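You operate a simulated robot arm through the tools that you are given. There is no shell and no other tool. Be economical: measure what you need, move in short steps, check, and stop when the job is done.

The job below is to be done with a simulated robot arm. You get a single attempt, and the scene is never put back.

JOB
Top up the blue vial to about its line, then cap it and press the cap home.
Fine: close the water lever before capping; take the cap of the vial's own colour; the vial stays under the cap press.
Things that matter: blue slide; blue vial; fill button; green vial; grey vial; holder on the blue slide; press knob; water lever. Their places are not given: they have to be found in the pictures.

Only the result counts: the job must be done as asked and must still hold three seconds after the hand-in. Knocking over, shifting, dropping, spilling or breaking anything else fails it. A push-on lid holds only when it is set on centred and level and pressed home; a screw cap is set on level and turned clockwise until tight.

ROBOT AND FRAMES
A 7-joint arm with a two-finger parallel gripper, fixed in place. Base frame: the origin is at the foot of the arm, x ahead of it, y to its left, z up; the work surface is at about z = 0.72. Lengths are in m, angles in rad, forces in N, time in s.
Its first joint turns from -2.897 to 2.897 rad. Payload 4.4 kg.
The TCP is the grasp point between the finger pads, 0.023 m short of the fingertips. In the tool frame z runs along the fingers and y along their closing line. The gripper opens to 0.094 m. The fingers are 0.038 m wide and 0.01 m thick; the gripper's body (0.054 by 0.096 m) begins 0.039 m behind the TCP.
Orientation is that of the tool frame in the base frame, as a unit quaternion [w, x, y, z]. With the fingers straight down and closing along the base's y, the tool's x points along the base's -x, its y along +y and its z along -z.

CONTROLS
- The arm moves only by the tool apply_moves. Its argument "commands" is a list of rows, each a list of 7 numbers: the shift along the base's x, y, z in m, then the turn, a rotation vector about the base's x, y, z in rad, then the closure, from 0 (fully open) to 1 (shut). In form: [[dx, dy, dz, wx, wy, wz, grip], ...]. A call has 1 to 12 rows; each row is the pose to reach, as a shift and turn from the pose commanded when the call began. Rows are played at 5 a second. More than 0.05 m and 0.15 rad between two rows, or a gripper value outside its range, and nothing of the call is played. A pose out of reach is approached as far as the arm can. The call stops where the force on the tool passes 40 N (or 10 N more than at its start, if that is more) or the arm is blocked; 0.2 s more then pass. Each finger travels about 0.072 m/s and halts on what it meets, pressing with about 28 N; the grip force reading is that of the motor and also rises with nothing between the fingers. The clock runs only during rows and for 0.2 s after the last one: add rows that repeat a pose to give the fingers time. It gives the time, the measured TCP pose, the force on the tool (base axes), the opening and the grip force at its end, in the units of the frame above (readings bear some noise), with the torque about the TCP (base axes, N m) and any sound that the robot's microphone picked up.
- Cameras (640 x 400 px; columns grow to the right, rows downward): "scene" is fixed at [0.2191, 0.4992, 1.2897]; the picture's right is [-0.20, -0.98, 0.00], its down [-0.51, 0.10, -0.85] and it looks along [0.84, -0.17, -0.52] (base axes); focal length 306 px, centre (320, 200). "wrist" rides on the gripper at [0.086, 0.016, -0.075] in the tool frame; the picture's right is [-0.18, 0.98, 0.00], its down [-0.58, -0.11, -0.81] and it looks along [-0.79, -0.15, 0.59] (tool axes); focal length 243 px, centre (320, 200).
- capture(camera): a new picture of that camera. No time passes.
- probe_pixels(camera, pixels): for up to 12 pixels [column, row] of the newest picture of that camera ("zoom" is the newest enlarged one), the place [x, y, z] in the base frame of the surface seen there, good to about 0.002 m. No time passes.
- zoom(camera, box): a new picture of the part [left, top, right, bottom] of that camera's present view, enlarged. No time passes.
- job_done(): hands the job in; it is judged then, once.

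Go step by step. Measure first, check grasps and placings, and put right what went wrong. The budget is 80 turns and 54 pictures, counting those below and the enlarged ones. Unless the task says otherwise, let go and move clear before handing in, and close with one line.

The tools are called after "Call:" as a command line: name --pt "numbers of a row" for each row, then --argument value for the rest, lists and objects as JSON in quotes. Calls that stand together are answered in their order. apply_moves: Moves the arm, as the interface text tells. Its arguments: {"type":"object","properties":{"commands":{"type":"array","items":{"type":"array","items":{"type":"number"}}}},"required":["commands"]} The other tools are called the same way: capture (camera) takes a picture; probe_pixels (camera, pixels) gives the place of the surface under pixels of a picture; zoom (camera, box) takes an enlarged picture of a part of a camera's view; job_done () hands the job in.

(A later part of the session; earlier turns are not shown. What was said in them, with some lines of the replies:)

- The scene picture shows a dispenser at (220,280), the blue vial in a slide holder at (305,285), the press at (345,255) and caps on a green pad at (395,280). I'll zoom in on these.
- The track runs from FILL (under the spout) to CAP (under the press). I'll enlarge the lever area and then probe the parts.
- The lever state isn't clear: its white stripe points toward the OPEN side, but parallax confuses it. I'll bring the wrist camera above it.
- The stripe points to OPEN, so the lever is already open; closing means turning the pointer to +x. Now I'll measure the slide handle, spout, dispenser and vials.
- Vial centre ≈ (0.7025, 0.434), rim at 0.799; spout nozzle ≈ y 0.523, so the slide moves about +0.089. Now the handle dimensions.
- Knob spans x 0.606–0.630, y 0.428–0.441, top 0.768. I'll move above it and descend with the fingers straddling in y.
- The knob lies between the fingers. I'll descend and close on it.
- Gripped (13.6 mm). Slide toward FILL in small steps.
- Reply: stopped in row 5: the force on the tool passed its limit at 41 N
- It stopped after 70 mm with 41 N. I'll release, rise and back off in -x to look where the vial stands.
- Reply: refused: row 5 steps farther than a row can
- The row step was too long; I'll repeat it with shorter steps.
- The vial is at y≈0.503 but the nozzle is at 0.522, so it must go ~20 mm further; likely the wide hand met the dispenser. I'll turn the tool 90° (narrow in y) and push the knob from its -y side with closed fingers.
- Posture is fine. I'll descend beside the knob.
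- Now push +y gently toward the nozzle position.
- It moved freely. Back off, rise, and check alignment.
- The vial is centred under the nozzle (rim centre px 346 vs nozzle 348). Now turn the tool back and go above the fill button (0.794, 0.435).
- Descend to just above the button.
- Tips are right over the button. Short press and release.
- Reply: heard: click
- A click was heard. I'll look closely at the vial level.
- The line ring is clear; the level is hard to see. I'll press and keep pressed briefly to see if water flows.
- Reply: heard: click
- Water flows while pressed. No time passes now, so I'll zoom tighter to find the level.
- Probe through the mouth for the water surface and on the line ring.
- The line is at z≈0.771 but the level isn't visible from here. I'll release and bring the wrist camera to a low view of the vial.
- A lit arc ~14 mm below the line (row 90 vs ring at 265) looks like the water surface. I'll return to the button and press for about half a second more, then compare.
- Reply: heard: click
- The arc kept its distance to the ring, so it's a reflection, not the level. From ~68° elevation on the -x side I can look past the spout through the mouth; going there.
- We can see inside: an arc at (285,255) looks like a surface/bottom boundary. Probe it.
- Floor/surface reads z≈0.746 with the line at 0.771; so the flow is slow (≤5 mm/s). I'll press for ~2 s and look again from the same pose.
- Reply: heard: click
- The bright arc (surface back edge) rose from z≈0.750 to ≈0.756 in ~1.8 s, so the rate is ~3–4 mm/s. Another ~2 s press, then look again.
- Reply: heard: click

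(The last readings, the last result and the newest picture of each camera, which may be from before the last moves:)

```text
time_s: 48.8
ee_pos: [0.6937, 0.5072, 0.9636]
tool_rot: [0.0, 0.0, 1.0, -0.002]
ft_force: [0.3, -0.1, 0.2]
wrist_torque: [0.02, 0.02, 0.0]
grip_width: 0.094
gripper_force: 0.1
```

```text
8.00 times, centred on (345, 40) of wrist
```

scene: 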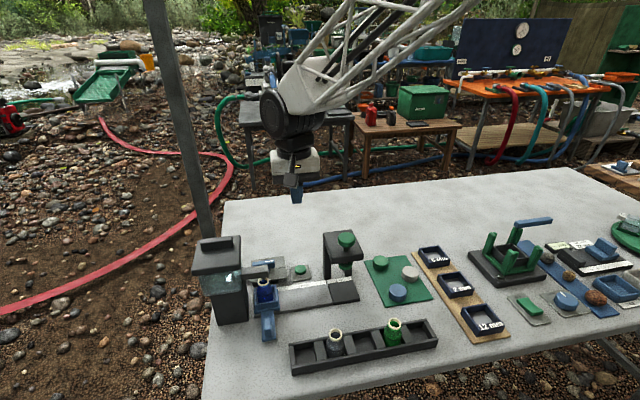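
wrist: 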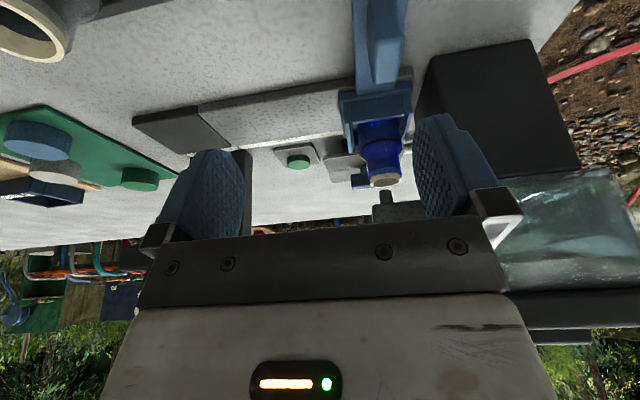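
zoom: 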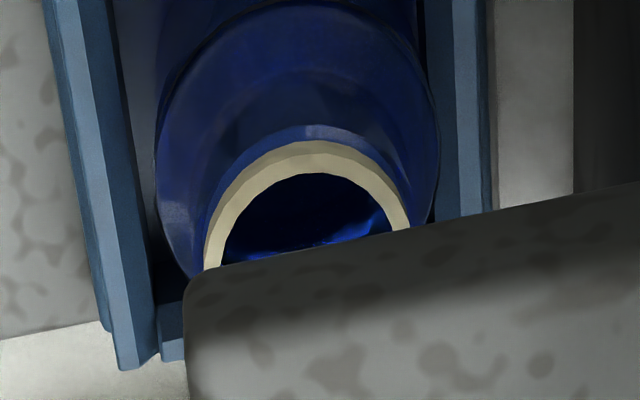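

The arc is getting close to the spout edge so this view is limited. Take the low side view again to compare with the earlier ones.

Call:
apply_moves --pt "-0.03 -0.01 0 0 -0.1 0 0" --pt "-0.067 -0.025 -0.0 0 -0.2 0 0" --pt "-0.067 -0.025 -0.04 0 -0.3 0 0" --pt "-0.067 -0.024 -0.08 0 -0.35 0 0" --pt "-0.067 -0.024 -0.12 0 -0.35 0 0" --pt "-0.067 -0.024 -0.138 0 -0.35 0 0" --pt "-0.067 -0.024 -0.138 0 -0.35 0 0"

Call:
zoom --camera "wrist" --box '[355, 110, 415, 170]'

```text
time_s: 50.4
ee_pos: [0.6253, 0.4862, 0.8243]
tool_rot: [0.174, 0.001, 0.985, 0.0]
ft_force: [0.2, 0.1, -0.4]
wrist_torque: [-0.01, -0.04, -0.02]
grip_width: 0.094
gripper_force: 0.0
```

```text
6.67 times, centred on (385, 140) of wrist
```

zoom: 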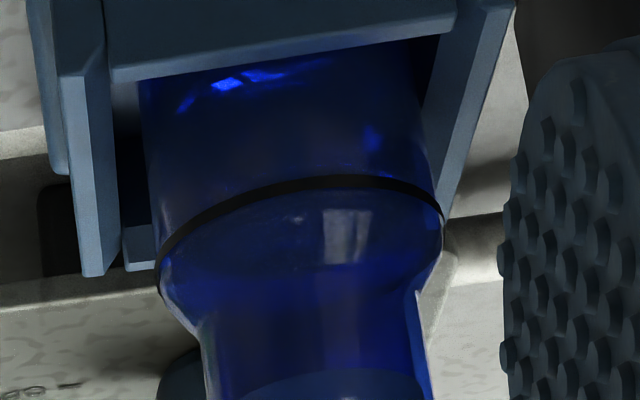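

A boundary at about (300,270) between darker and brighter glass has moved away from the ring front since earlier views—likely the far edge of the water surface. Zoom tighter.

Call:
zoom --camera "wrist" --box '[357, 130, 407, 162]'

```text
12.50 times, centred on (382, 146) of wrist
```

zoom: 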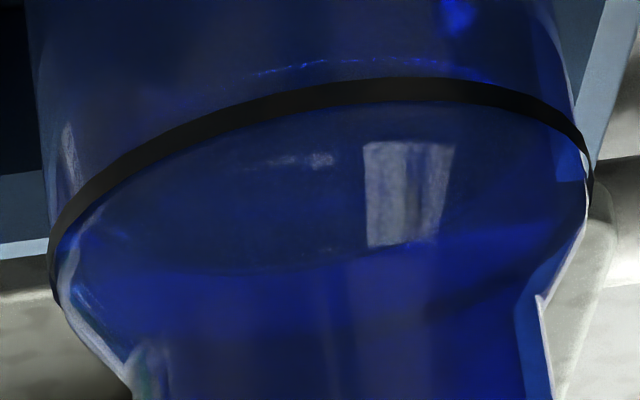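

Now the water surface ellipse is clear: its centre is ~5 mm below the ring's; rate ~2 mm/s. Another ~2 s press, then look again.

Call:
apply_moves --pt "0 0 0.045 0 0 0 0" --pt "0 0 0.09 0 0 0 0" --pt "-0.02 0 0.13 0 0.1 0 0.2" --pt "0.0 0 0.14 0 0.2 0 0.4" --pt "0.04 -0.012 0.14 0 0.3 0 0.6" --pt "0.08 -0.024 0.14 0 0.35 0 0.8" --pt "0.12 -0.036 0.14 0 0.35 0 1" --pt "0.16 -0.049 0.14 0 0.35 0 1" --pt "0.168 -0.051 0.14 0 0.35 0 1" --pt "0.168 -0.051 0.14 0 0.35 0 1"

Call:
apply_moves --pt "0 0 -0.045 0 0 0 1" --pt "0 0 -0.09 0 0 0 1" --pt "0 0 -0.135 0 0 0 1" --pt "0 0 -0.17 0 0 0 1" --pt "0 0 -0.19 0 0 0 1" --pt "0 0 -0.19 0 0 0 1"

Call:
apply_moves --pt "0 0 -0.012 0 0 0 1" --pt "0 0 -0.021 0 0 0 1" --pt "0 0 -0.021 0 0 0 1" --pt "0 0 -0.021 0 0 0 1" --pt "0 0 -0.021 0 0 0 1" --pt "0 0 -0.021 0 0 0 1" --pt "0 0 -0.021 0 0 0 1" --pt "0 0 -0.021 0 0 0 1" --pt "0 0 -0.021 0 0 0 1" --pt "0 0 -0.021 0 0 0 1" --pt "0 0 0.0 0 0 0 1" --pt "0 0 0.04 0 0 0 1"

Call:
apply_moves --pt "0 0 0.045 0 0 0 1" --pt "0 0 0.09 0 0 0 1" --pt "0 0 0.135 0 0 0 1" --pt "0 0 0.15 0 0 0 0.6"

Call:
apply_moves --pt "-0.045 0.008 0 0 0 0 0.4" --pt "-0.09 0.016 0 0 0 0 0.2" --pt "-0.135 0.024 0 0 0 0 0" --pt "-0.18 0.032 0 0 -0.1 0 0" --pt "-0.21 0.05 0 0 -0.2 0 0" --pt "-0.19 0.05 -0.01 0 -0.25 0 0" --pt "-0.168 0.051 -0.05 0 -0.35 0 0" --pt "-0.168 0.051 -0.095 0 -0.35 0 0" --pt "-0.168 0.051 -0.14 0 -0.35 0 0" --pt "-0.168 0.051 -0.14 0 -0.35 0 0"

Call:
zoom --camera "wrist" --box '[357, 130, 407, 162]'

```text
time_s: 52.6
ee_pos: [0.7947, 0.4325, 0.9619]
tool_rot: [-0.001, 0.001, 1.0, -0.001]
ft_force: [0.4, -0.2, -1.1]
wrist_torque: [-0.01, 0.0, -0.01]
grip_width: 0.0
gripper_force: 27.6
```

```text
time_s: 54.0
ee_pos: [0.7957, 0.4348, 0.7747]
tool_rot: [-0.001, 0.002, 1.0, 0.0]
ft_force: [0.0, 0.0, -0.1]
wrist_torque: [-0.02, 0.01, -0.04]
grip_width: 0.0001
gripper_force: 28.4
```

```text
time_s: 56.6
ee_pos: [0.7958, 0.4353, 0.8124]
tool_rot: [-0.001, 0.001, 1.0, -0.001]
ft_force: [-0.1, -0.4, -0.8]
wrist_torque: [0.03, -0.02, -0.04]
grip_width: 0.0002
gripper_force: 28.0
heard: click
```

```text
time_s: 57.6
ee_pos: [0.7944, 0.434, 0.965]
tool_rot: [-0.001, 0.001, 1.0, 0.0]
ft_force: [-0.4, -1.1, 0.0]
wrist_torque: [-0.03, -0.02, 0.02]
grip_width: 0.0373
gripper_force: 0.0
```

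```text
time_s: 59.8
ee_pos: [0.6271, 0.4837, 0.8237]
tool_rot: [0.173, 0.0, 0.985, 0.0]
ft_force: [-0.1, -0.2, -0.4]
wrist_torque: [-0.03, 0.03, 0.0]
grip_width: 0.094
gripper_force: 0.1
```

```text
12.50 times, centred on (382, 146) of wrist
```

zoom: 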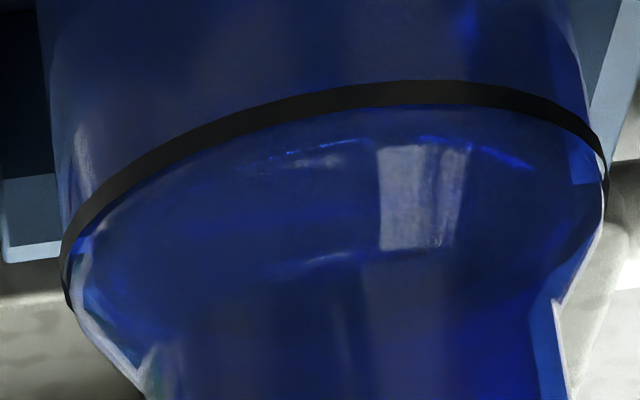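

The surface edge is now just past the ring (about 1–2 mm over), i.e. at the line. Filling is done; next close the lever. I'll rise and turn the tool 180° so the camera side faces +x, clear of spout.

Call:
apply_moves --pt "0 0 0.045 0 0 0 0.2" --pt "0 0 0.09 0 0.05 0 0.4" --pt "-0.01 -0.02 0.13 0 0.15 0 0.6" --pt "0.01 -0.03 0.17 0 0.25 0 0.8" --pt "0.04 -0.04 0.18 0 0.35 0 1" --pt "0.06 -0.05 0.19 0 0.35 0 1" --pt "0.06 -0.05 0.19 0 0.35 0 1"

Call:
apply_moves --pt "0.006 0 0 0 0 0.143 1" --pt "0.012 0 0 0 0 0.286 1" --pt "0.018 0 0 0 0 0.428 1" --pt "0.024 0 0 0 0 0.571 1" --pt "0.03 0 0 0 0 0.714 1" --pt "0.036 0 0 0 0 0.857 1" --pt "0.042 0 0 0 0 1.0 1" --pt "0.048 0 0 0 0 1.142 1" --pt "0.054 0 0 0 0 1.285 1" --pt "0.06 0 0 0 0 1.428 1" --pt "0.066 0 0 0 0 1.571 1" --pt "0.07 0 0 0 0 1.571 1"

Call:
apply_moves --pt "0 0 0 0 0 0.143 1" --pt "0 0 0 0 0 0.286 1" --pt "0 0 0 0 0 0.428 1" --pt "0 0 0 0 0 0.571 1" --pt "0 0 0 0 0 0.714 1" --pt "0 0 0 0 0 0.857 1" --pt "0 0 0 0 0 1.0 1" --pt "0 0 0 0 0 1.142 1" --pt "0 0 0 0 0 1.285 1" --pt "0 0 0 0 0 1.428 1" --pt "0 0 0 0 0 1.571 1" --pt "0 0 0 0 0 1.571 1"

```text
time_s: 61.4
ee_pos: [0.6851, 0.4333, 1.0163]
tool_rot: [0.0, 0.001, 1.0, 0.0]
ft_force: [0.8, 0.8, 0.3]
wrist_torque: [0.01, 0.03, 0.0]
grip_width: 0.0
gripper_force: 28.5
```

```text
time_s: 64.0
ee_pos: [0.7543, 0.4363, 1.0138]
tool_rot: [-0.001, 0.708, -0.707, 0.0]
ft_force: [-0.1, -0.8, 1.1]
wrist_torque: [0.01, -0.03, 0.02]
grip_width: 0.0
gripper_force: 28.0
```

```text
time_s: 66.6
ee_pos: [0.7551, 0.4358, 1.013]
tool_rot: [0.001, 1.0, 0.0, 0.0]
ft_force: [-0.2, -0.9, -0.1]
wrist_torque: [0.0, 0.02, 0.02]
grip_width: 0.0
gripper_force: 27.7
```

Yaw 180 reached. Descend beside the lever tip (-x side) with a slight tilt leaning the hand to +x.

Call:
apply_moves --pt "0.001 0.03 0 0 0.07 0 1" --pt "0.001 0.06 -0.02 0 0.15 0 1" --pt "0.001 0.061 -0.065 0 0.15 0 1" --pt "0.001 0.061 -0.11 0 0.15 0 1" --pt "0.001 0.061 -0.155 0 0.15 0 1" --pt "0.001 0.061 -0.195 0 0.15 0 1" --pt "0.001 0.061 -0.205 0 0.15 0 1" --pt "0.001 0.061 -0.205 0 0.15 0 1"

Call:
zoom --camera "scene" --box '[220, 230, 340, 305]'

```text
time_s: 68.4
ee_pos: [0.7547, 0.4972, 0.8087]
tool_rot: [0.0, 0.997, -0.001, -0.075]
ft_force: [-0.1, 0.1, -0.3]
wrist_torque: [0.0, 0.02, 0.02]
grip_width: 0.0002
gripper_force: 28.3
```

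```text
5.33 times, centred on (280, 268) of scene
```

zoom: 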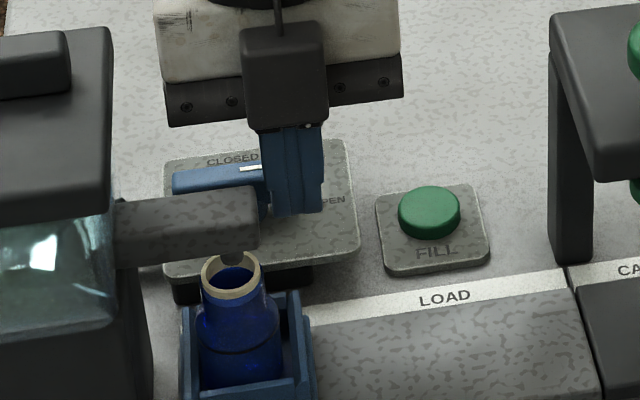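

Good, the finger is ahead of the lever tip. Lower and sweep the quarter arc.

Call:
apply_moves --pt "0 0.001 -0.02 0 0 0 1" --pt "0.003 0.001 -0.02 0 0 0 1" --pt "0.01 0.001 -0.02 0 0 0 1" --pt "0.017 0.001 -0.02 0 0 0 1" --pt "0.0235 0.001 -0.02 0 0 0 1" --pt "0.028 0.004 -0.02 0 0 0 1" --pt "0.032 0.008 -0.02 0 0 0 1" --pt "0.035 0.0115 -0.02 0 0 0 1" --pt "0.0365 0.0155 -0.02 0 0 0 1" --pt "0.0365 0.0155 -0.02 0 0 0 1"

Call:
zoom --camera "scene" --box '[220, 230, 340, 305]'

```text
time_s: 70.3
ee_pos: [0.7903, 0.5085, 0.7874]
tool_rot: [0.0, 0.997, 0.0, -0.077]
ft_force: [-2.4, -8.3, 3.9]
wrist_torque: [-0.09, 0.01, 0.04]
grip_width: 0.0004
gripper_force: 28.1
stopped in row 9: the force on the tool passed its limit at 51 N (the readings are from after the stop); the commanded pose is now the measured one
```

```text
5.33 times, centred on (280, 268) of scene
```

zoom: 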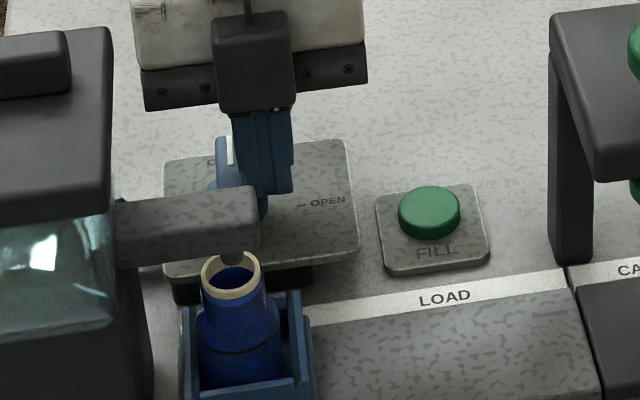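

The lever turned to CLOSED and met its stop. Back off -y and rise, then verify.

Call:
apply_moves --pt "0 -0.02 0 0 0 0 1" --pt "0 -0.03 0.04 0 0 0 1" --pt "0 -0.04 0.085 0 0 0 1" --pt "0 -0.05 0.13 0 -0.05 0 1" --pt "0 -0.06 0.175 0 -0.15 0 1" --pt "0 -0.07 0.21 0 -0.15 0 1" --pt "0 -0.07 0.21 0 -0.15 0 1"

Call:
zoom --camera "scene" --box '[220, 230, 420, 355]'

Call:
probe_pixels --camera "zoom" --pixels '[[128, 320], [142, 285], [135, 300], [401, 50], [395, 150], [440, 80], [362, 90], [350, 70]]'

```text
time_s: 71.9
ee_pos: [0.7902, 0.4401, 1.0018]
tool_rot: [0.0, 1.0, -0.001, -0.002]
ft_force: [1.2, -0.5, -0.8]
wrist_torque: [0.01, -0.02, 0.01]
grip_width: 0.0003
gripper_force: 28.2
```

```text
3.20 times, centred on (320, 292) of scene
```

zoom: 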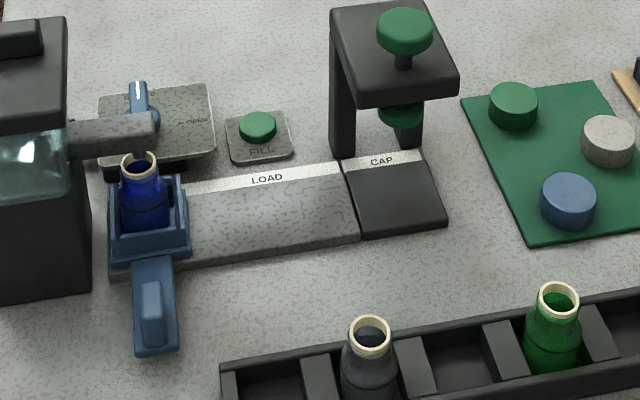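

```text
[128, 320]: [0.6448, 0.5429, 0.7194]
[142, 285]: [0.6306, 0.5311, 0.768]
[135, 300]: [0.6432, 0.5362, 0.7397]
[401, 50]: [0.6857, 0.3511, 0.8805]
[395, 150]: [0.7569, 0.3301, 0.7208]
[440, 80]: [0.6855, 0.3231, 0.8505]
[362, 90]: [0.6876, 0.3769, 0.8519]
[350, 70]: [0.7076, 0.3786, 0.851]
```

The lever stripe points to CLOSED. Now the slide must return to LOAD so the cap can be fitted clear of the spout. Turn the tool back to yaw 0 and travel to the +y side of the knob.

Call:
apply_moves --pt "-0.01 0 0 0 0 -0.143 1" --pt "-0.02 0 0 0 0 -0.286 1" --pt "-0.03 0 0 0 0 -0.428 1" --pt "-0.04 0 0 0 0 -0.571 1" --pt "-0.05 0 0 0 0 -0.714 1" --pt "-0.06 0 0 0 0 -0.857 1" --pt "-0.07 0 0 0 0 -1.0 1" --pt "-0.08 0 0 0 0 -1.142 1" --pt "-0.09 0 0 0 0 -1.285 1" --pt "-0.1 0 0 0 0 -1.428 1" --pt "-0.11 0 0 0 0 -1.571 1" --pt "-0.11 0 0 0 0 -1.571 1"

Call:
apply_moves --pt "-0.011 0.01 0 0 0 -0.143 1" --pt "-0.022 0.02 0 0 0 -0.286 1" --pt "-0.033 0.03 0 0 0 -0.428 1" --pt "-0.044 0.04 0 0 0 -0.571 1" --pt "-0.055 0.05 0 0 0 -0.714 1" --pt "-0.066 0.06 0 0 0 -0.857 1" --pt "-0.077 0.07 0 0 0 -1.0 1" --pt "-0.088 0.08 0 0 0 -1.142 1" --pt "-0.099 0.09 0 0 0 -1.285 1" --pt "-0.11 0.1 0 0 0 -1.428 1" --pt "-0.12 0.112 0 0 0 -1.571 1" --pt "-0.12 0.112 0 0 0 -1.571 1"

Call:
apply_moves --pt "0.01 0 -0.02 0 -0.1 0 1" --pt "0.02 0 -0.05 0 -0.2 0 1" --pt "0.03 0 -0.09 0 -0.3 0 1" --pt "0.037 0 -0.13 0 -0.3 0 1" --pt "0.037 0 -0.15 0 -0.3 0 1" --pt "0.037 0 -0.15 0 -0.3 0 1"

Call:
zoom --camera "scene" --box '[180, 220, 340, 350]'

```text
time_s: 74.5
ee_pos: [0.6811, 0.4391, 0.9978]
tool_rot: [0.001, -0.706, 0.708, 0.001]
ft_force: [0.4, -0.2, -0.3]
wrist_torque: [0.0, -0.01, -0.01]
grip_width: 0.0001
gripper_force: 28.6
```

```text
time_s: 77.1
ee_pos: [0.5597, 0.5491, 0.9999]
tool_rot: [0.002, 0.001, 1.0, 0.001]
ft_force: [0.4, 0.1, 0.1]
wrist_torque: [-0.04, 0.01, 0.01]
grip_width: 0.0
gripper_force: 28.0
```

```text
time_s: 78.5
ee_pos: [0.5983, 0.5509, 0.849]
tool_rot: [0.151, 0.001, 0.988, 0.001]
ft_force: [0.1, -0.3, 0.0]
wrist_torque: [0.03, 0.0, 0.0]
grip_width: 0.0001
gripper_force: 28.0
```

```text
3.08 times, centred on (260, 285) of scene
```

zoom: 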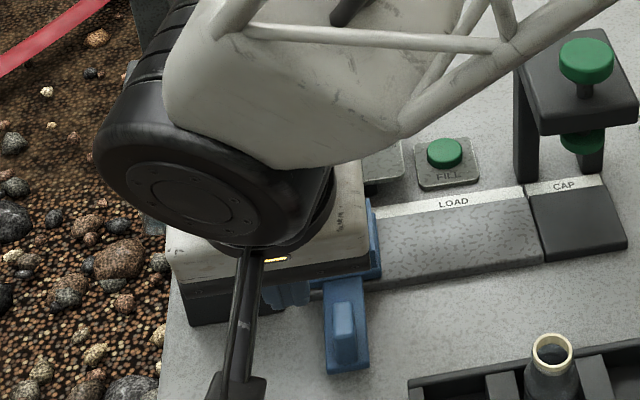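

The finger is beside the knob. Lower carefully.

Call:
apply_moves --pt "0 0 -0.02 0 0 0 1" --pt "0 0 -0.04 0 0 0 1" --pt "0 0 -0.06 0 0 0 1" --pt "0 0 -0.073 0 0 0 1" --pt "0 0 -0.073 0 0 0 1"

```text
time_s: 79.7
ee_pos: [0.5987, 0.5502, 0.7767]
tool_rot: [0.151, 0.001, 0.988, 0.001]
ft_force: [-0.3, -0.6, 0.1]
wrist_torque: [-0.01, 0.0, 0.02]
grip_width: 0.0
gripper_force: 27.7
```

Clear. Push slowly -y to LOAD.

Call:
apply_moves --pt "0 -0.008 0 0 0 0 1" --pt "0 -0.016 0 0 0 0 1" --pt "0 -0.025 0 0 0 0 1" --pt "0 -0.035 0 0 0 0 1" --pt "0 -0.045 0 0 0 0 1" --pt "0 -0.055 0 0 0 0 1" --pt "0 -0.065 0 0 0 0 1" --pt "0 -0.075 0 0 0 0 1" --pt "0 -0.085 0 0 0 0 1" --pt "0 -0.094 0 0 0 0 1" --pt "0 -0.099 0 0 0 0 1"

Call:
apply_moves --pt "0 0.01 0 0 0 0 1" --pt "0 0.012 0.045 0 0 0 1" --pt "0 0.012 0.09 0 0 0 0.8" --pt "0 0.0 0.13 0 0.1 0 0.6" --pt "0 -0.04 0.14 0 0.2 0 0.4" --pt "0.01 -0.08 0.15 0 0.3 0 0.2" --pt "0.02 -0.12 0.15 0 0.303 0 0.2" --pt "0.02 -0.16 0.15 0 0.303 0 0.2" --pt "0.02 -0.2 0.15 0 0.303 0 0.2" --pt "0.02 -0.22 0.15 0 0.303 0 0.2" --pt "0.02 -0.22 0.15 0 0.303 0 0.2"

Call:
zoom --camera "scene" --box '[260, 240, 420, 340]'

```text
time_s: 82.1
ee_pos: [0.5983, 0.4517, 0.7761]
tool_rot: [0.151, 0.0, 0.989, 0.001]
ft_force: [-0.2, 0.3, 0.0]
wrist_torque: [0.03, 0.0, 0.02]
grip_width: 0.0002
gripper_force: 27.5
```

```text
time_s: 84.5
ee_pos: [0.6193, 0.2302, 0.9237]
tool_rot: [-0.001, 0.001, 1.0, 0.001]
ft_force: [1.3, 0.4, 0.1]
wrist_torque: [0.0, -0.03, -0.02]
grip_width: 0.0751
gripper_force: 0.1
```

```text
4.00 times, centred on (340, 290) of scene
```

zoom: 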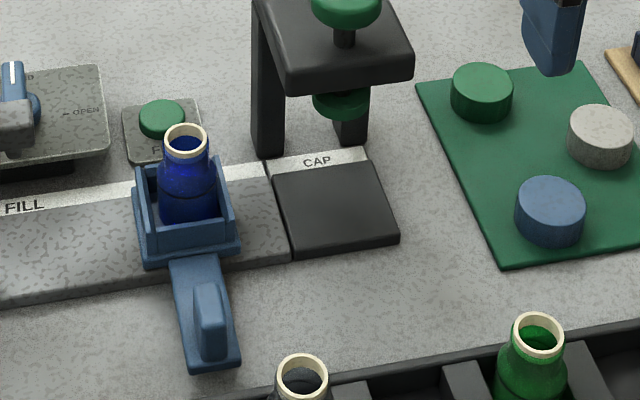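

Call:
probe_pixels --camera "zoom" --pixels '[[550, 182], [521, 188], [580, 198], [552, 212], [550, 240], [163, 140], [207, 140], [186, 155], [186, 127], [210, 300], [340, 10], [340, 105]]'

```text
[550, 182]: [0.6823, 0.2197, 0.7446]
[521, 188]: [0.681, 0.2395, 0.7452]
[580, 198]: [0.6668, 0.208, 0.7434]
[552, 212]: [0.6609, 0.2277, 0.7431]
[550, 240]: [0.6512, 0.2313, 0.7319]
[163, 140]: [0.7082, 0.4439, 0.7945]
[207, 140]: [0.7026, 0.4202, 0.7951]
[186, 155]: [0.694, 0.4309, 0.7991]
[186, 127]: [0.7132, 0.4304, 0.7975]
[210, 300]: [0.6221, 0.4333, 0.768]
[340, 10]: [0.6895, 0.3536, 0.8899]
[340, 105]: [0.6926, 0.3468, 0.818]
```

Blue cap centre ≈ (0.672, 0.224), top 0.744; vial mouth ≈ (0.7035, 0.432), rim 0.799. Check green vial's clearance to the camera box.

Call:
probe_pixels --camera "zoom" --pixels '[[514, 335], [563, 337], [538, 355], [538, 316], [550, 197], [536, 195], [566, 200], [551, 180], [551, 217]]'

Call:
capture --camera "wrist"

```text
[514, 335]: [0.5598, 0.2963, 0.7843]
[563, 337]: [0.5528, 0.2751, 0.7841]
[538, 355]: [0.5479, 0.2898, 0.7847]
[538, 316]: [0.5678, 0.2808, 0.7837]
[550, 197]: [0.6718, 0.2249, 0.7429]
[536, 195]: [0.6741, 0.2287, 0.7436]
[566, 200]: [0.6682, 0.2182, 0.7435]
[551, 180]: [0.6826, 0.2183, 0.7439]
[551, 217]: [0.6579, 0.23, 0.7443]
```

```text
11 pictures are left
```

wrist: 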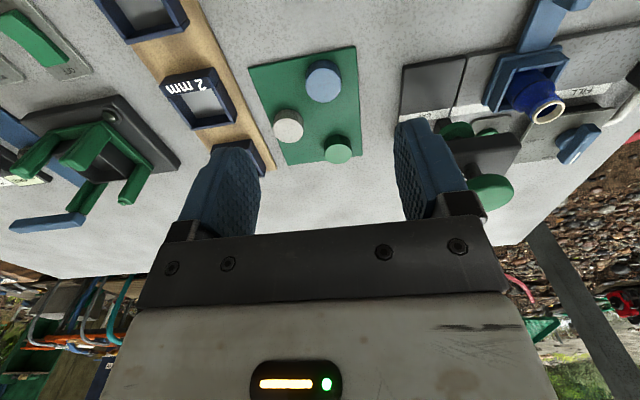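

Green vial is low (0.784): clear. Refine the cap centre from the wrist view.

Call:
probe_pixels --camera "wrist" --pixels '[[324, 80], [307, 80], [340, 80], [324, 63], [324, 97], [545, 109], [532, 108], [560, 110], [543, 103], [547, 122]]'

```text
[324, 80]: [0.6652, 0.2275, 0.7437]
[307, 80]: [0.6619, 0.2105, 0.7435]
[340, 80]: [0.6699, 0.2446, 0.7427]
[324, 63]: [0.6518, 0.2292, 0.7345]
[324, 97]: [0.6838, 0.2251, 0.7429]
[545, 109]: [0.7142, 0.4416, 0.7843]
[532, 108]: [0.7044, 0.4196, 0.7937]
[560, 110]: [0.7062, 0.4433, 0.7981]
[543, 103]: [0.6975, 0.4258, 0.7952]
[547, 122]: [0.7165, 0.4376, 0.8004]
```

Cap centre ≈ (0.6705, 0.226). Move above and descend around it.

Call:
apply_moves --pt "0.026 -0.002 0 0 0 0 0.2" --pt "0.051 -0.004 0 0 0 0 0.2" --pt "0.051 -0.004 -0.045 0 0 0 0.2" --pt "0.051 -0.004 -0.09 0 0 0 0.2" --pt "0.051 -0.004 -0.13 0 0 0 0.2" --pt "0.051 -0.004 -0.155 0 0 0 0.2" --pt "0.051 -0.004 -0.17 0 0 0 0.2" --pt "0.051 -0.004 -0.1725 0 0 0 0.2" --pt "0.051 -0.004 -0.1725 0 0 0 0.2"

Call:
capture --camera "wrist"

```text
time_s: 86.5
ee_pos: [0.6703, 0.2249, 0.7517]
tool_rot: [0.0, 0.001, 1.0, 0.001]
ft_force: [-0.8, -0.5, -0.1]
wrist_torque: [0.0, 0.02, 0.03]
grip_width: 0.0752
gripper_force: 0.0
```

```text
10 pictures are left
```

wrist: 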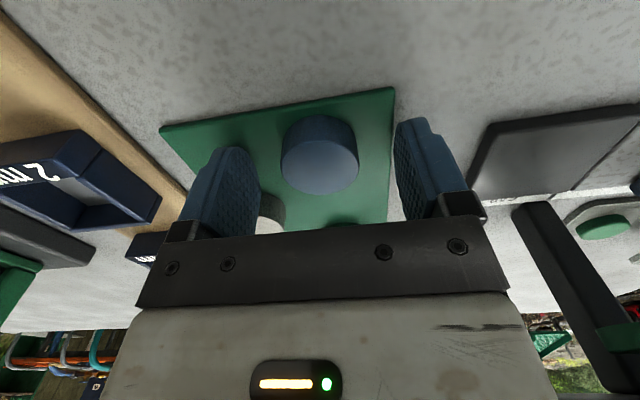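

Call:
probe_pixels --camera "wrist" --pixels '[[317, 145], [321, 190], [285, 170], [354, 160], [319, 166], [319, 125]]'

Call:
apply_moves --pt "0 0 0 0 0 0 0.5" --pt "0 0 0 0 0 0 0.8" --pt "0 0 0 0 0 0 1" --pt "0 0 0 0 0 0 1" --pt "0 0 0 0 0 0 1" --pt "0 0 0 0 0 0 1"

```text
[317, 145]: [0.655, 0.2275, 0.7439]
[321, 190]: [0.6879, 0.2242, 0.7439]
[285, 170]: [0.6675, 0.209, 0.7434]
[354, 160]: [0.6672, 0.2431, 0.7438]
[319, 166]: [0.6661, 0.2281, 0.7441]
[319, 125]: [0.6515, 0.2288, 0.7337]
```

```text
time_s: 87.9
ee_pos: [0.6697, 0.2256, 0.7517]
tool_rot: [0.0, 0.0, 1.0, 0.001]
ft_force: [0.7, 0.8, -1.0]
wrist_torque: [0.0, -0.04, -0.01]
grip_width: 0.0382
gripper_force: 27.6
```

Gripped (38 mm). Lift and carry above the vial, over the press top.

Call:
apply_moves --pt "0 0 0.03 0 0 0 1" --pt "0 0 0.075 0 0 0 1" --pt "0 0 0.12 0 0 0 1" --pt "0 0 0.165 0 0 0 1" --pt "0 0 0.2 0 0 0 1" --pt "0.006 0.04 0.2 0 0 0 1" --pt "0.012 0.08 0.2 0 0 0 1" --pt "0.018 0.12 0.2 0 0 0 1" --pt "0.024 0.16 0.2 0 0 0 1" --pt "0.03 0.195 0.2 0 0 0 1" --pt "0.033 0.206 0.2 0 0 0 1" --pt "0.033 0.206 0.2 0 0 0 1"

Call:
zoom --camera "wrist" --box '[200, 20, 440, 220]'

```text
time_s: 90.5
ee_pos: [0.7029, 0.4331, 0.9529]
tool_rot: [0.0, 0.001, 1.0, 0.002]
ft_force: [0.6, 0.0, 0.1]
wrist_torque: [0.01, -0.03, 0.0]
grip_width: 0.0384
gripper_force: 27.9
```

```text
2.00 times, centred on (320, 120) of wrist
```

zoom: 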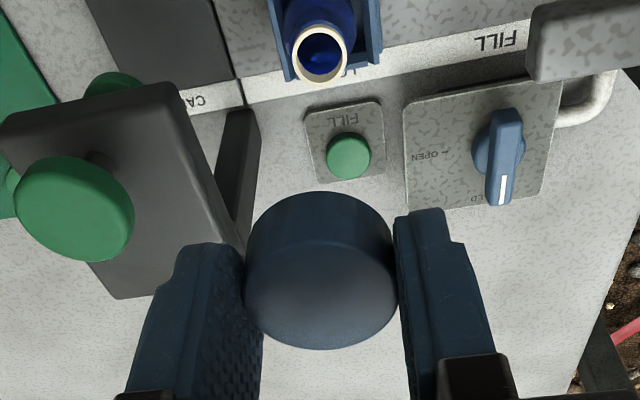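

Level and square in grip. Probe the vial rim and cap from this view for final centring.

Call:
probe_pixels --camera "zoom" --pixels '[[295, 58], [345, 52], [322, 79], [316, 24], [299, 70], [341, 68], [320, 215], [320, 343], [320, 280]]'

```text
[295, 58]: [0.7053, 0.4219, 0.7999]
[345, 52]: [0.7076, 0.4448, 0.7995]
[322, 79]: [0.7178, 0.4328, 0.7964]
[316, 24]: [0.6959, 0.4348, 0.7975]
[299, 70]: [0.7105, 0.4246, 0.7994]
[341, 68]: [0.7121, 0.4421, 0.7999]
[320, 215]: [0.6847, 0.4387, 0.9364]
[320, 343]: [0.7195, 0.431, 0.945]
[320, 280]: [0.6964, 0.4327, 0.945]
```

Rim centre ≈ (0.705, 0.433), cap ≈ (0.702, 0.433). Shift +3 mm in x and lower gently.

Call:
apply_moves --pt "0.003 0 -0.03 0 0 0 1" --pt "0.003 0 -0.07 0 0 0 1" --pt "0.003 0 -0.1 0 0 0 1" --pt "0.003 0 -0.115 0 0 0 1" --pt "0.003 0 -0.12 0 0 0 1" --pt "0.003 0 -0.12 0 0 0 1"

Call:
zoom --camera "scene" --box '[270, 240, 350, 310]'

```text
time_s: 91.9
ee_pos: [0.7047, 0.4328, 0.8317]
tool_rot: [0.0, 0.001, 1.0, 0.0]
ft_force: [0.2, -0.2, -0.5]
wrist_torque: [-0.01, -0.03, -0.02]
grip_width: 0.0386
gripper_force: 27.9
```

```text
5.71 times, centred on (310, 275) of scene
```

zoom: 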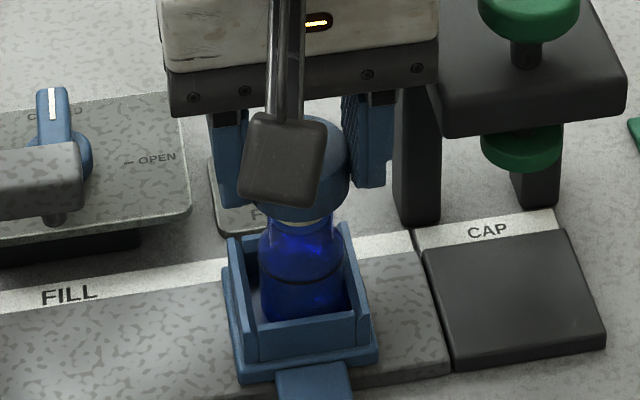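

Aligned visually. Lower in 2 mm steps until contact.

Call:
apply_moves --pt "0 0 -0.003 0 0 0 1" --pt "0 0 -0.005 0 0 0 1" --pt "0 0 -0.007 0 0 0 1" --pt "0 0 -0.008 0 0 0 1"

```text
time_s: 92.9
ee_pos: [0.7041, 0.434, 0.8261]
tool_rot: [0.001, 0.001, 1.0, 0.001]
ft_force: [0.6, -0.4, 0.1]
wrist_torque: [0.01, 0.01, 0.0]
grip_width: 0.0386
gripper_force: 27.9
```

Call:
apply_moves --pt "0 0 -0.002 0 0 0 1" --pt "0 0 -0.004 0 0 0 1" --pt "0 0 -0.006 0 0 0 1" --pt "0 0 -0.006 0 0 0 1"

```text
time_s: 93.9
ee_pos: [0.7047, 0.4346, 0.8192]
tool_rot: [0.0, 0.002, 1.0, 0.001]
ft_force: [-0.2, 0.2, 0.0]
wrist_torque: [0.03, 0.02, 0.0]
grip_width: 0.0382
gripper_force: 28.4
```

No contact yet; the cap skirt is already over the neck. Continue.

Call:
apply_moves --pt "0 0 -0.002 0 0 0 1" --pt "0 0 -0.004 0 0 0 1" --pt "0 0 -0.006 0 0 0 1" --pt "0 0 -0.006 0 0 0 1"

```text
time_s: 94.9
ee_pos: [0.705, 0.4331, 0.8127]
tool_rot: [-0.001, 0.001, 1.0, 0.001]
ft_force: [0.2, -0.6, -0.4]
wrist_torque: [0.0, 0.0, 0.03]
grip_width: 0.0385
gripper_force: 28.1
```

Call:
apply_moves --pt "0 0 -0.001 0 0 0 1" --pt "0 0 -0.002 0 0 0 1" --pt "0 0 -0.003 0 0 0 1" --pt "0 0 -0.003 0 0 0 1"

Call:
zoom --camera "scene" --box '[280, 250, 340, 305]'

```text
time_s: 95.9
ee_pos: [0.7048, 0.4349, 0.8097]
tool_rot: [0.0, 0.001, 1.0, 0.001]
ft_force: [-0.8, -1.2, 0.6]
wrist_torque: [-0.01, -0.01, 0.02]
grip_width: 0.0385
gripper_force: 28.2
```

```text
7.27 times, centred on (310, 278) of scene
```

zoom: 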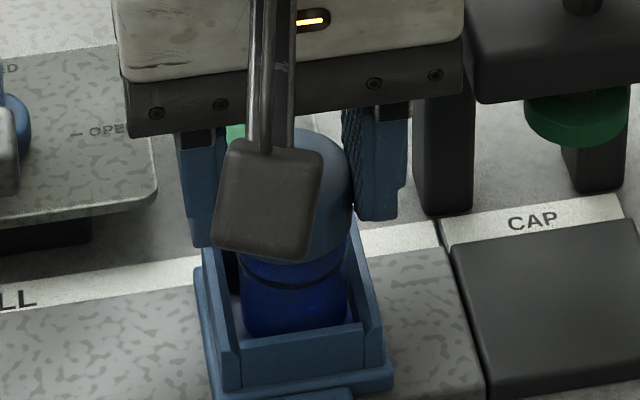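

Still free; continue in small steps.

Call:
apply_moves --pt "0 0 -0.001 0 0 0 1" --pt "0 0 -0.002 0 0 0 1" --pt "0 0 -0.002 0 0 0 1"

```text
time_s: 96.7
ee_pos: [0.7058, 0.4342, 0.808]
tool_rot: [0.0, 0.0, 1.0, 0.0]
ft_force: [-3.7, -0.4, 11.7]
wrist_torque: [-0.04, 0.19, -0.03]
grip_width: 0.0382
gripper_force: 28.2
heard: snap
```

A snap was heard with 12 N — the cap took hold. Release, rise and check it.

Call:
apply_moves --pt "0 0 0 0 0 0 0.55" --pt "0 0 0 0 0 0 0.4" --pt "0 0 0 0 0 0 0.4" --pt "0 0 0.03 0 0 0 0.4" --pt "0 0 0.07 0 0 0 0.4" --pt "0 0.01 0.11 0 0 0 0.4" --pt "-0.03 0.015 0.14 0 0 0 0.4" --pt "-0.065 0.02 0.15 0 0 0 0.6" --pt "-0.1 0.02 0.15 0 0 0 0.8" --pt "-0.14 0.02 0.15 0 0 0 1" --pt "-0.14 0.02 0.15 0 0 0 1"

Call:
zoom --camera "wrist" --box '[240, 20, 400, 140]'

Call:
probe_pixels --camera "zoom" --pixels '[[320, 200], [280, 200], [360, 200], [320, 240], [320, 160], [320, 100]]'

```text
time_s: 99.1
ee_pos: [0.5684, 0.4544, 0.9543]
tool_rot: [0.001, 0.002, 1.0, 0.002]
ft_force: [0.0, 0.8, 0.0]
wrist_torque: [0.0, -0.02, -0.01]
grip_width: 0.0
gripper_force: 27.4
```

```text
3.33 times, centred on (320, 80) of wrist
```

zoom: 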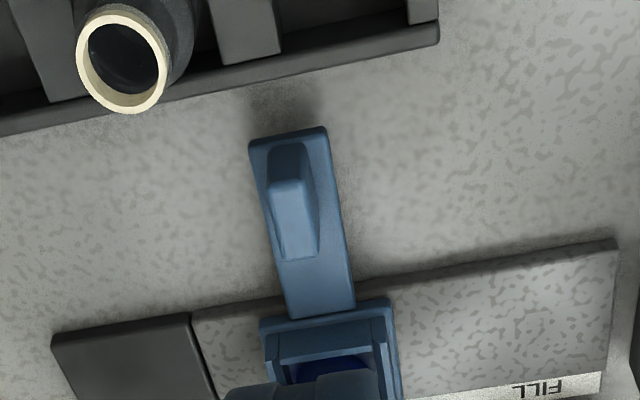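

```text
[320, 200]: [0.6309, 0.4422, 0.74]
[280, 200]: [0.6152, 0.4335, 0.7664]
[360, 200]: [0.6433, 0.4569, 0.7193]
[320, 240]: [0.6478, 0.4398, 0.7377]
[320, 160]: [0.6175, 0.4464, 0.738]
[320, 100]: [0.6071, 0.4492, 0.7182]
```

Cap set. Now push the slide to CAP: go down on the knob's +y side with closed fingers.

Call:
apply_moves --pt "0.02 0.005 -0.02 0 0 0 1" --pt "0.037 0.008 -0.05 0 0 0 1" --pt "0.037 0.008 -0.095 0 0 0 1" --pt "0.037 0.008 -0.14 0 0 0 1" --pt "0.037 0.008 -0.175 0 0 0 1" --pt "0.037 0.008 -0.186 0 0 0 1" --pt "0.037 0.008 -0.186 0 0 0 1"

Call:
apply_moves --pt "0 -0.008 0 0 0 0 1" --pt "0 -0.015 0 0 0 0 1" --pt "0 -0.023 0 0 0 0 1" --pt "0 -0.031 0 0 0 0 1" --pt "0 -0.039 0 0 0 0 1" --pt "0 -0.047 0 0 0 0 1" --pt "0 -0.055 0 0 0 0 1" --pt "0 -0.063 0 0 0 0 1" --pt "0 -0.071 0 0 0 0 1" --pt "0 -0.079 0 0 0 0 1" --pt "0 -0.087 0 0 0 0 1"

Call:
zoom --camera "scene" --box '[260, 220, 400, 330]'

```text
time_s: 100.7
ee_pos: [0.6035, 0.4632, 0.7709]
tool_rot: [0.0, 0.001, 1.0, 0.001]
ft_force: [-0.2, -0.4, 0.3]
wrist_torque: [0.02, -0.01, 0.01]
grip_width: 0.0
gripper_force: 27.9
```

```text
time_s: 103.1
ee_pos: [0.6019, 0.3734, 0.7724]
tool_rot: [-0.001, 0.001, 1.0, 0.001]
ft_force: [0.1, 0.6, 0.5]
wrist_torque: [0.04, 0.02, -0.01]
grip_width: 0.0
gripper_force: 28.0
```

```text
3.64 times, centred on (330, 275) of scene
```

zoom: 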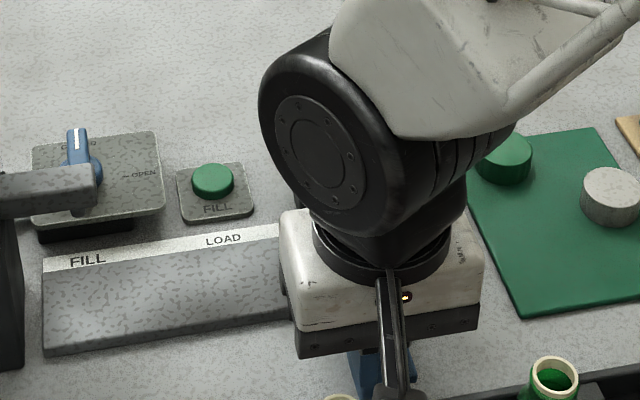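

Moving freely; continue ~10 mm more in small steps to the press centre.

Call:
apply_moves --pt "0 -0.003 0 0 0 0 1" --pt "0 -0.006 0 0 0 0 1" --pt "0 -0.009 0 0 0 0 1" --pt "0 -0.01 0 0 0 0 1" --pt "0 -0.01 0 0 0 0 1"

Call:
apply_moves --pt "0 0.015 0 0 0 0 1" --pt "0 0.025 0.04 0 0 0 1" --pt "0 0.03 0.085 0 0 0 1" --pt "0 0.05 0.12 0 0 0 1" --pt "0 0.09 0.13 0 0 0 1" --pt "0 0.13 0.14 0 0 0 1" --pt "0 0.17 0.15 0 0 0 1" --pt "0 0.21 0.16 0 0 0 1" --pt "0 0.21 0.16 0 0 0 1"

Call:
zoom --camera "scene" --box '[310, 225, 380, 335]'

```text
time_s: 104.3
ee_pos: [0.6025, 0.3646, 0.7729]
tool_rot: [0.0, 0.0, 1.0, 0.001]
ft_force: [-0.4, 0.3, 0.4]
wrist_torque: [0.0, 0.0, -0.02]
grip_width: 0.0
gripper_force: 27.7
```

```text
time_s: 106.3
ee_pos: [0.6024, 0.578, 0.9301]
tool_rot: [0.0, 0.001, 1.0, 0.001]
ft_force: [-0.1, -0.3, 0.4]
wrist_torque: [-0.01, 0.0, -0.03]
grip_width: 0.0
gripper_force: 27.7
```

```text
3.64 times, centred on (345, 280) of scene
```

zoom: 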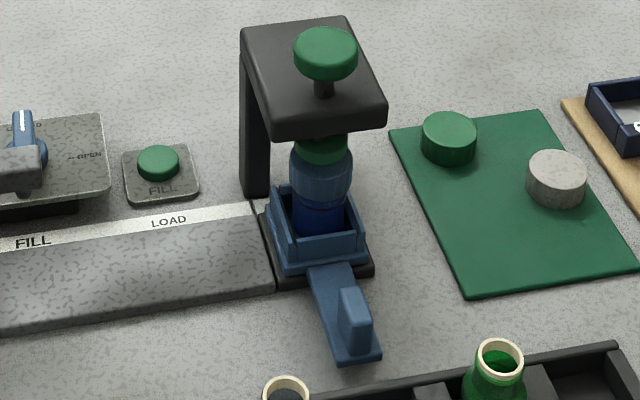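

The cap (cols 290–352) is centred under the ram (294–347). Probe the press knob.

Call:
probe_pixels --camera "zoom" --pixels '[[325, 47], [300, 45], [350, 48], [325, 33], [325, 60], [321, 185], [293, 175], [350, 178], [321, 150], [321, 166]]'

```text
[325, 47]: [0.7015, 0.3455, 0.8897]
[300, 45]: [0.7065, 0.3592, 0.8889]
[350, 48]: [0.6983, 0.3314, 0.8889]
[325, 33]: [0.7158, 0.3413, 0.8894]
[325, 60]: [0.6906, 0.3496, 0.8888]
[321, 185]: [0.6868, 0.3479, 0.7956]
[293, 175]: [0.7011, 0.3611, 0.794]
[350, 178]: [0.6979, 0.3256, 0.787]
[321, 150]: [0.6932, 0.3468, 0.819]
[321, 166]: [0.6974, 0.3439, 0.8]
```

Knob centre (0.703, 0.3455), top 0.889. Move above it with closed fingers.

Call:
apply_moves --pt "0 -0.01 0.04 0 0 0 1" --pt "0.017 -0.05 0.045 0 0 0 1" --pt "0.034 -0.09 0.045 0 0 0 1" --pt "0.051 -0.13 0.045 0 0 0 1" --pt "0.068 -0.17 0.045 0 0 0 1" --pt "0.085 -0.21 0.045 0 0 0 1" --pt "0.1 -0.2325 0.045 0 0 0 1" --pt "0.1 -0.2325 0.01 0 0 0 1" --pt "0.1 -0.2325 -0.01 0 0 0 1" --pt "0.1 -0.2325 -0.01 0 0 0 1"

Call:
apply_moves --pt "0 0 -0.006 0 0 0 1" --pt "0 0 -0.01 0 0 0 1" --pt "0 0 -0.014 0 0 0 1" --pt "0 0 -0.018 0 0 0 1" --pt "0 0 -0.022 0 0 0 1" --pt "0 0 -0.025 0 0 0 1" --pt "0 0 -0.028 0 0 0 1" --pt "0 0 -0.031 0 0 0 1" --pt "0 0 -0.034 0 0 0 1" --pt "0 0 -0.037 0 0 0 1" --pt "0 0 -0.04 0 0 0 1" --pt "0 0 -0.043 0 0 0 1"

```text
time_s: 108.5
ee_pos: [0.7046, 0.344, 0.9245]
tool_rot: [-0.001, 0.001, 1.0, 0.0]
ft_force: [-0.1, -0.6, 0.1]
wrist_torque: [0.03, 0.04, 0.0]
grip_width: 0.0
gripper_force: 27.6
```

```text
time_s: 110.0
ee_pos: [0.703, 0.3434, 0.9021]
tool_rot: [0.002, 0.0, 1.0, 0.002]
ft_force: [-7.1, -0.2, 13.4]
wrist_torque: [-0.03, 0.36, 0.04]
grip_width: 0.0001
gripper_force: 28.0
heard: click
stopped in row 7: the force on the tool passed its limit at 50 N (the readings are from after the stop); the commanded pose is now the measured one
```

A click at 50 N: likely home. One more firm press to confirm, then lift.

Call:
apply_moves --pt "0 0 -0.003 0 0 0 1" --pt "0 0 -0.006 0 0 0 1" --pt "0 0 -0.009 0 0 0 1"

Call:
apply_moves --pt "0 0 0.02 0 0 0 1" --pt "0 0 0.05 0 0 0 1" --pt "0 0.03 0.08 0 0 0 1" --pt "-0.02 0.07 0.08 0 0 0 1" --pt "-0.04 0.11 0.08 0 0 0 1" --pt "-0.06 0.15 0.08 0 0 0 1" --pt "-0.08 0.19 0.08 0 0 0 1" --pt "-0.1 0.23 0.08 0 0 0 1" --pt "-0.1 0.23 0.08 0 0 0 1"

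Call:
zoom --camera "scene" --box '[310, 225, 380, 335]'

Call:
probe_pixels --camera "zoom" --pixels '[[325, 47], [321, 185], [293, 175], [350, 178], [321, 150], [321, 166]]'

```text
time_s: 110.4
ee_pos: [0.7033, 0.3433, 0.901]
tool_rot: [0.004, 0.001, 1.0, 0.003]
ft_force: [-7.5, -1.8, 13.6]
wrist_torque: [-0.1, 0.41, 0.06]
grip_width: 0.0001
gripper_force: 28.1
stopped in row 2: the force on the tool passed its limit at 48 N (the readings are from after the stop); the commanded pose is now the measured one
```

```text
time_s: 112.4
ee_pos: [0.6052, 0.5721, 0.9823]
tool_rot: [0.003, 0.001, 1.0, 0.002]
ft_force: [-0.5, -0.4, 0.3]
wrist_torque: [0.02, -0.02, -0.01]
grip_width: 0.0
gripper_force: 28.0
```

```text
3.64 times, centred on (345, 280) of scene
```

zoom: 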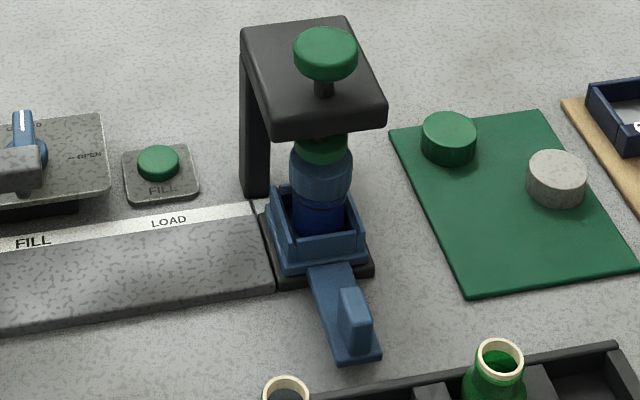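

```text
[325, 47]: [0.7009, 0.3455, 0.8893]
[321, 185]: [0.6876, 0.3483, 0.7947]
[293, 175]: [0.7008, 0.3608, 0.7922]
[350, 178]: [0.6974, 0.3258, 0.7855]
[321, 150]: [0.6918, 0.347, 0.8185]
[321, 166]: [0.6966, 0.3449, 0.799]
```

The press knob sprang back, the cap sits level about 1 mm lower and centred under the press. The lever is at CLOSED and the arm is clear, so I'm handing in.

Call:
job_done

```text
The job is handed in.
```

I topped up the blue vial to about its line (my estimate is 1–2 mm over), closed the water lever, fitted the blue cap, pressed it home and left the vial under the press. The cap snapped on, and I pressed it twice to about 50 N, with a click on the first press.
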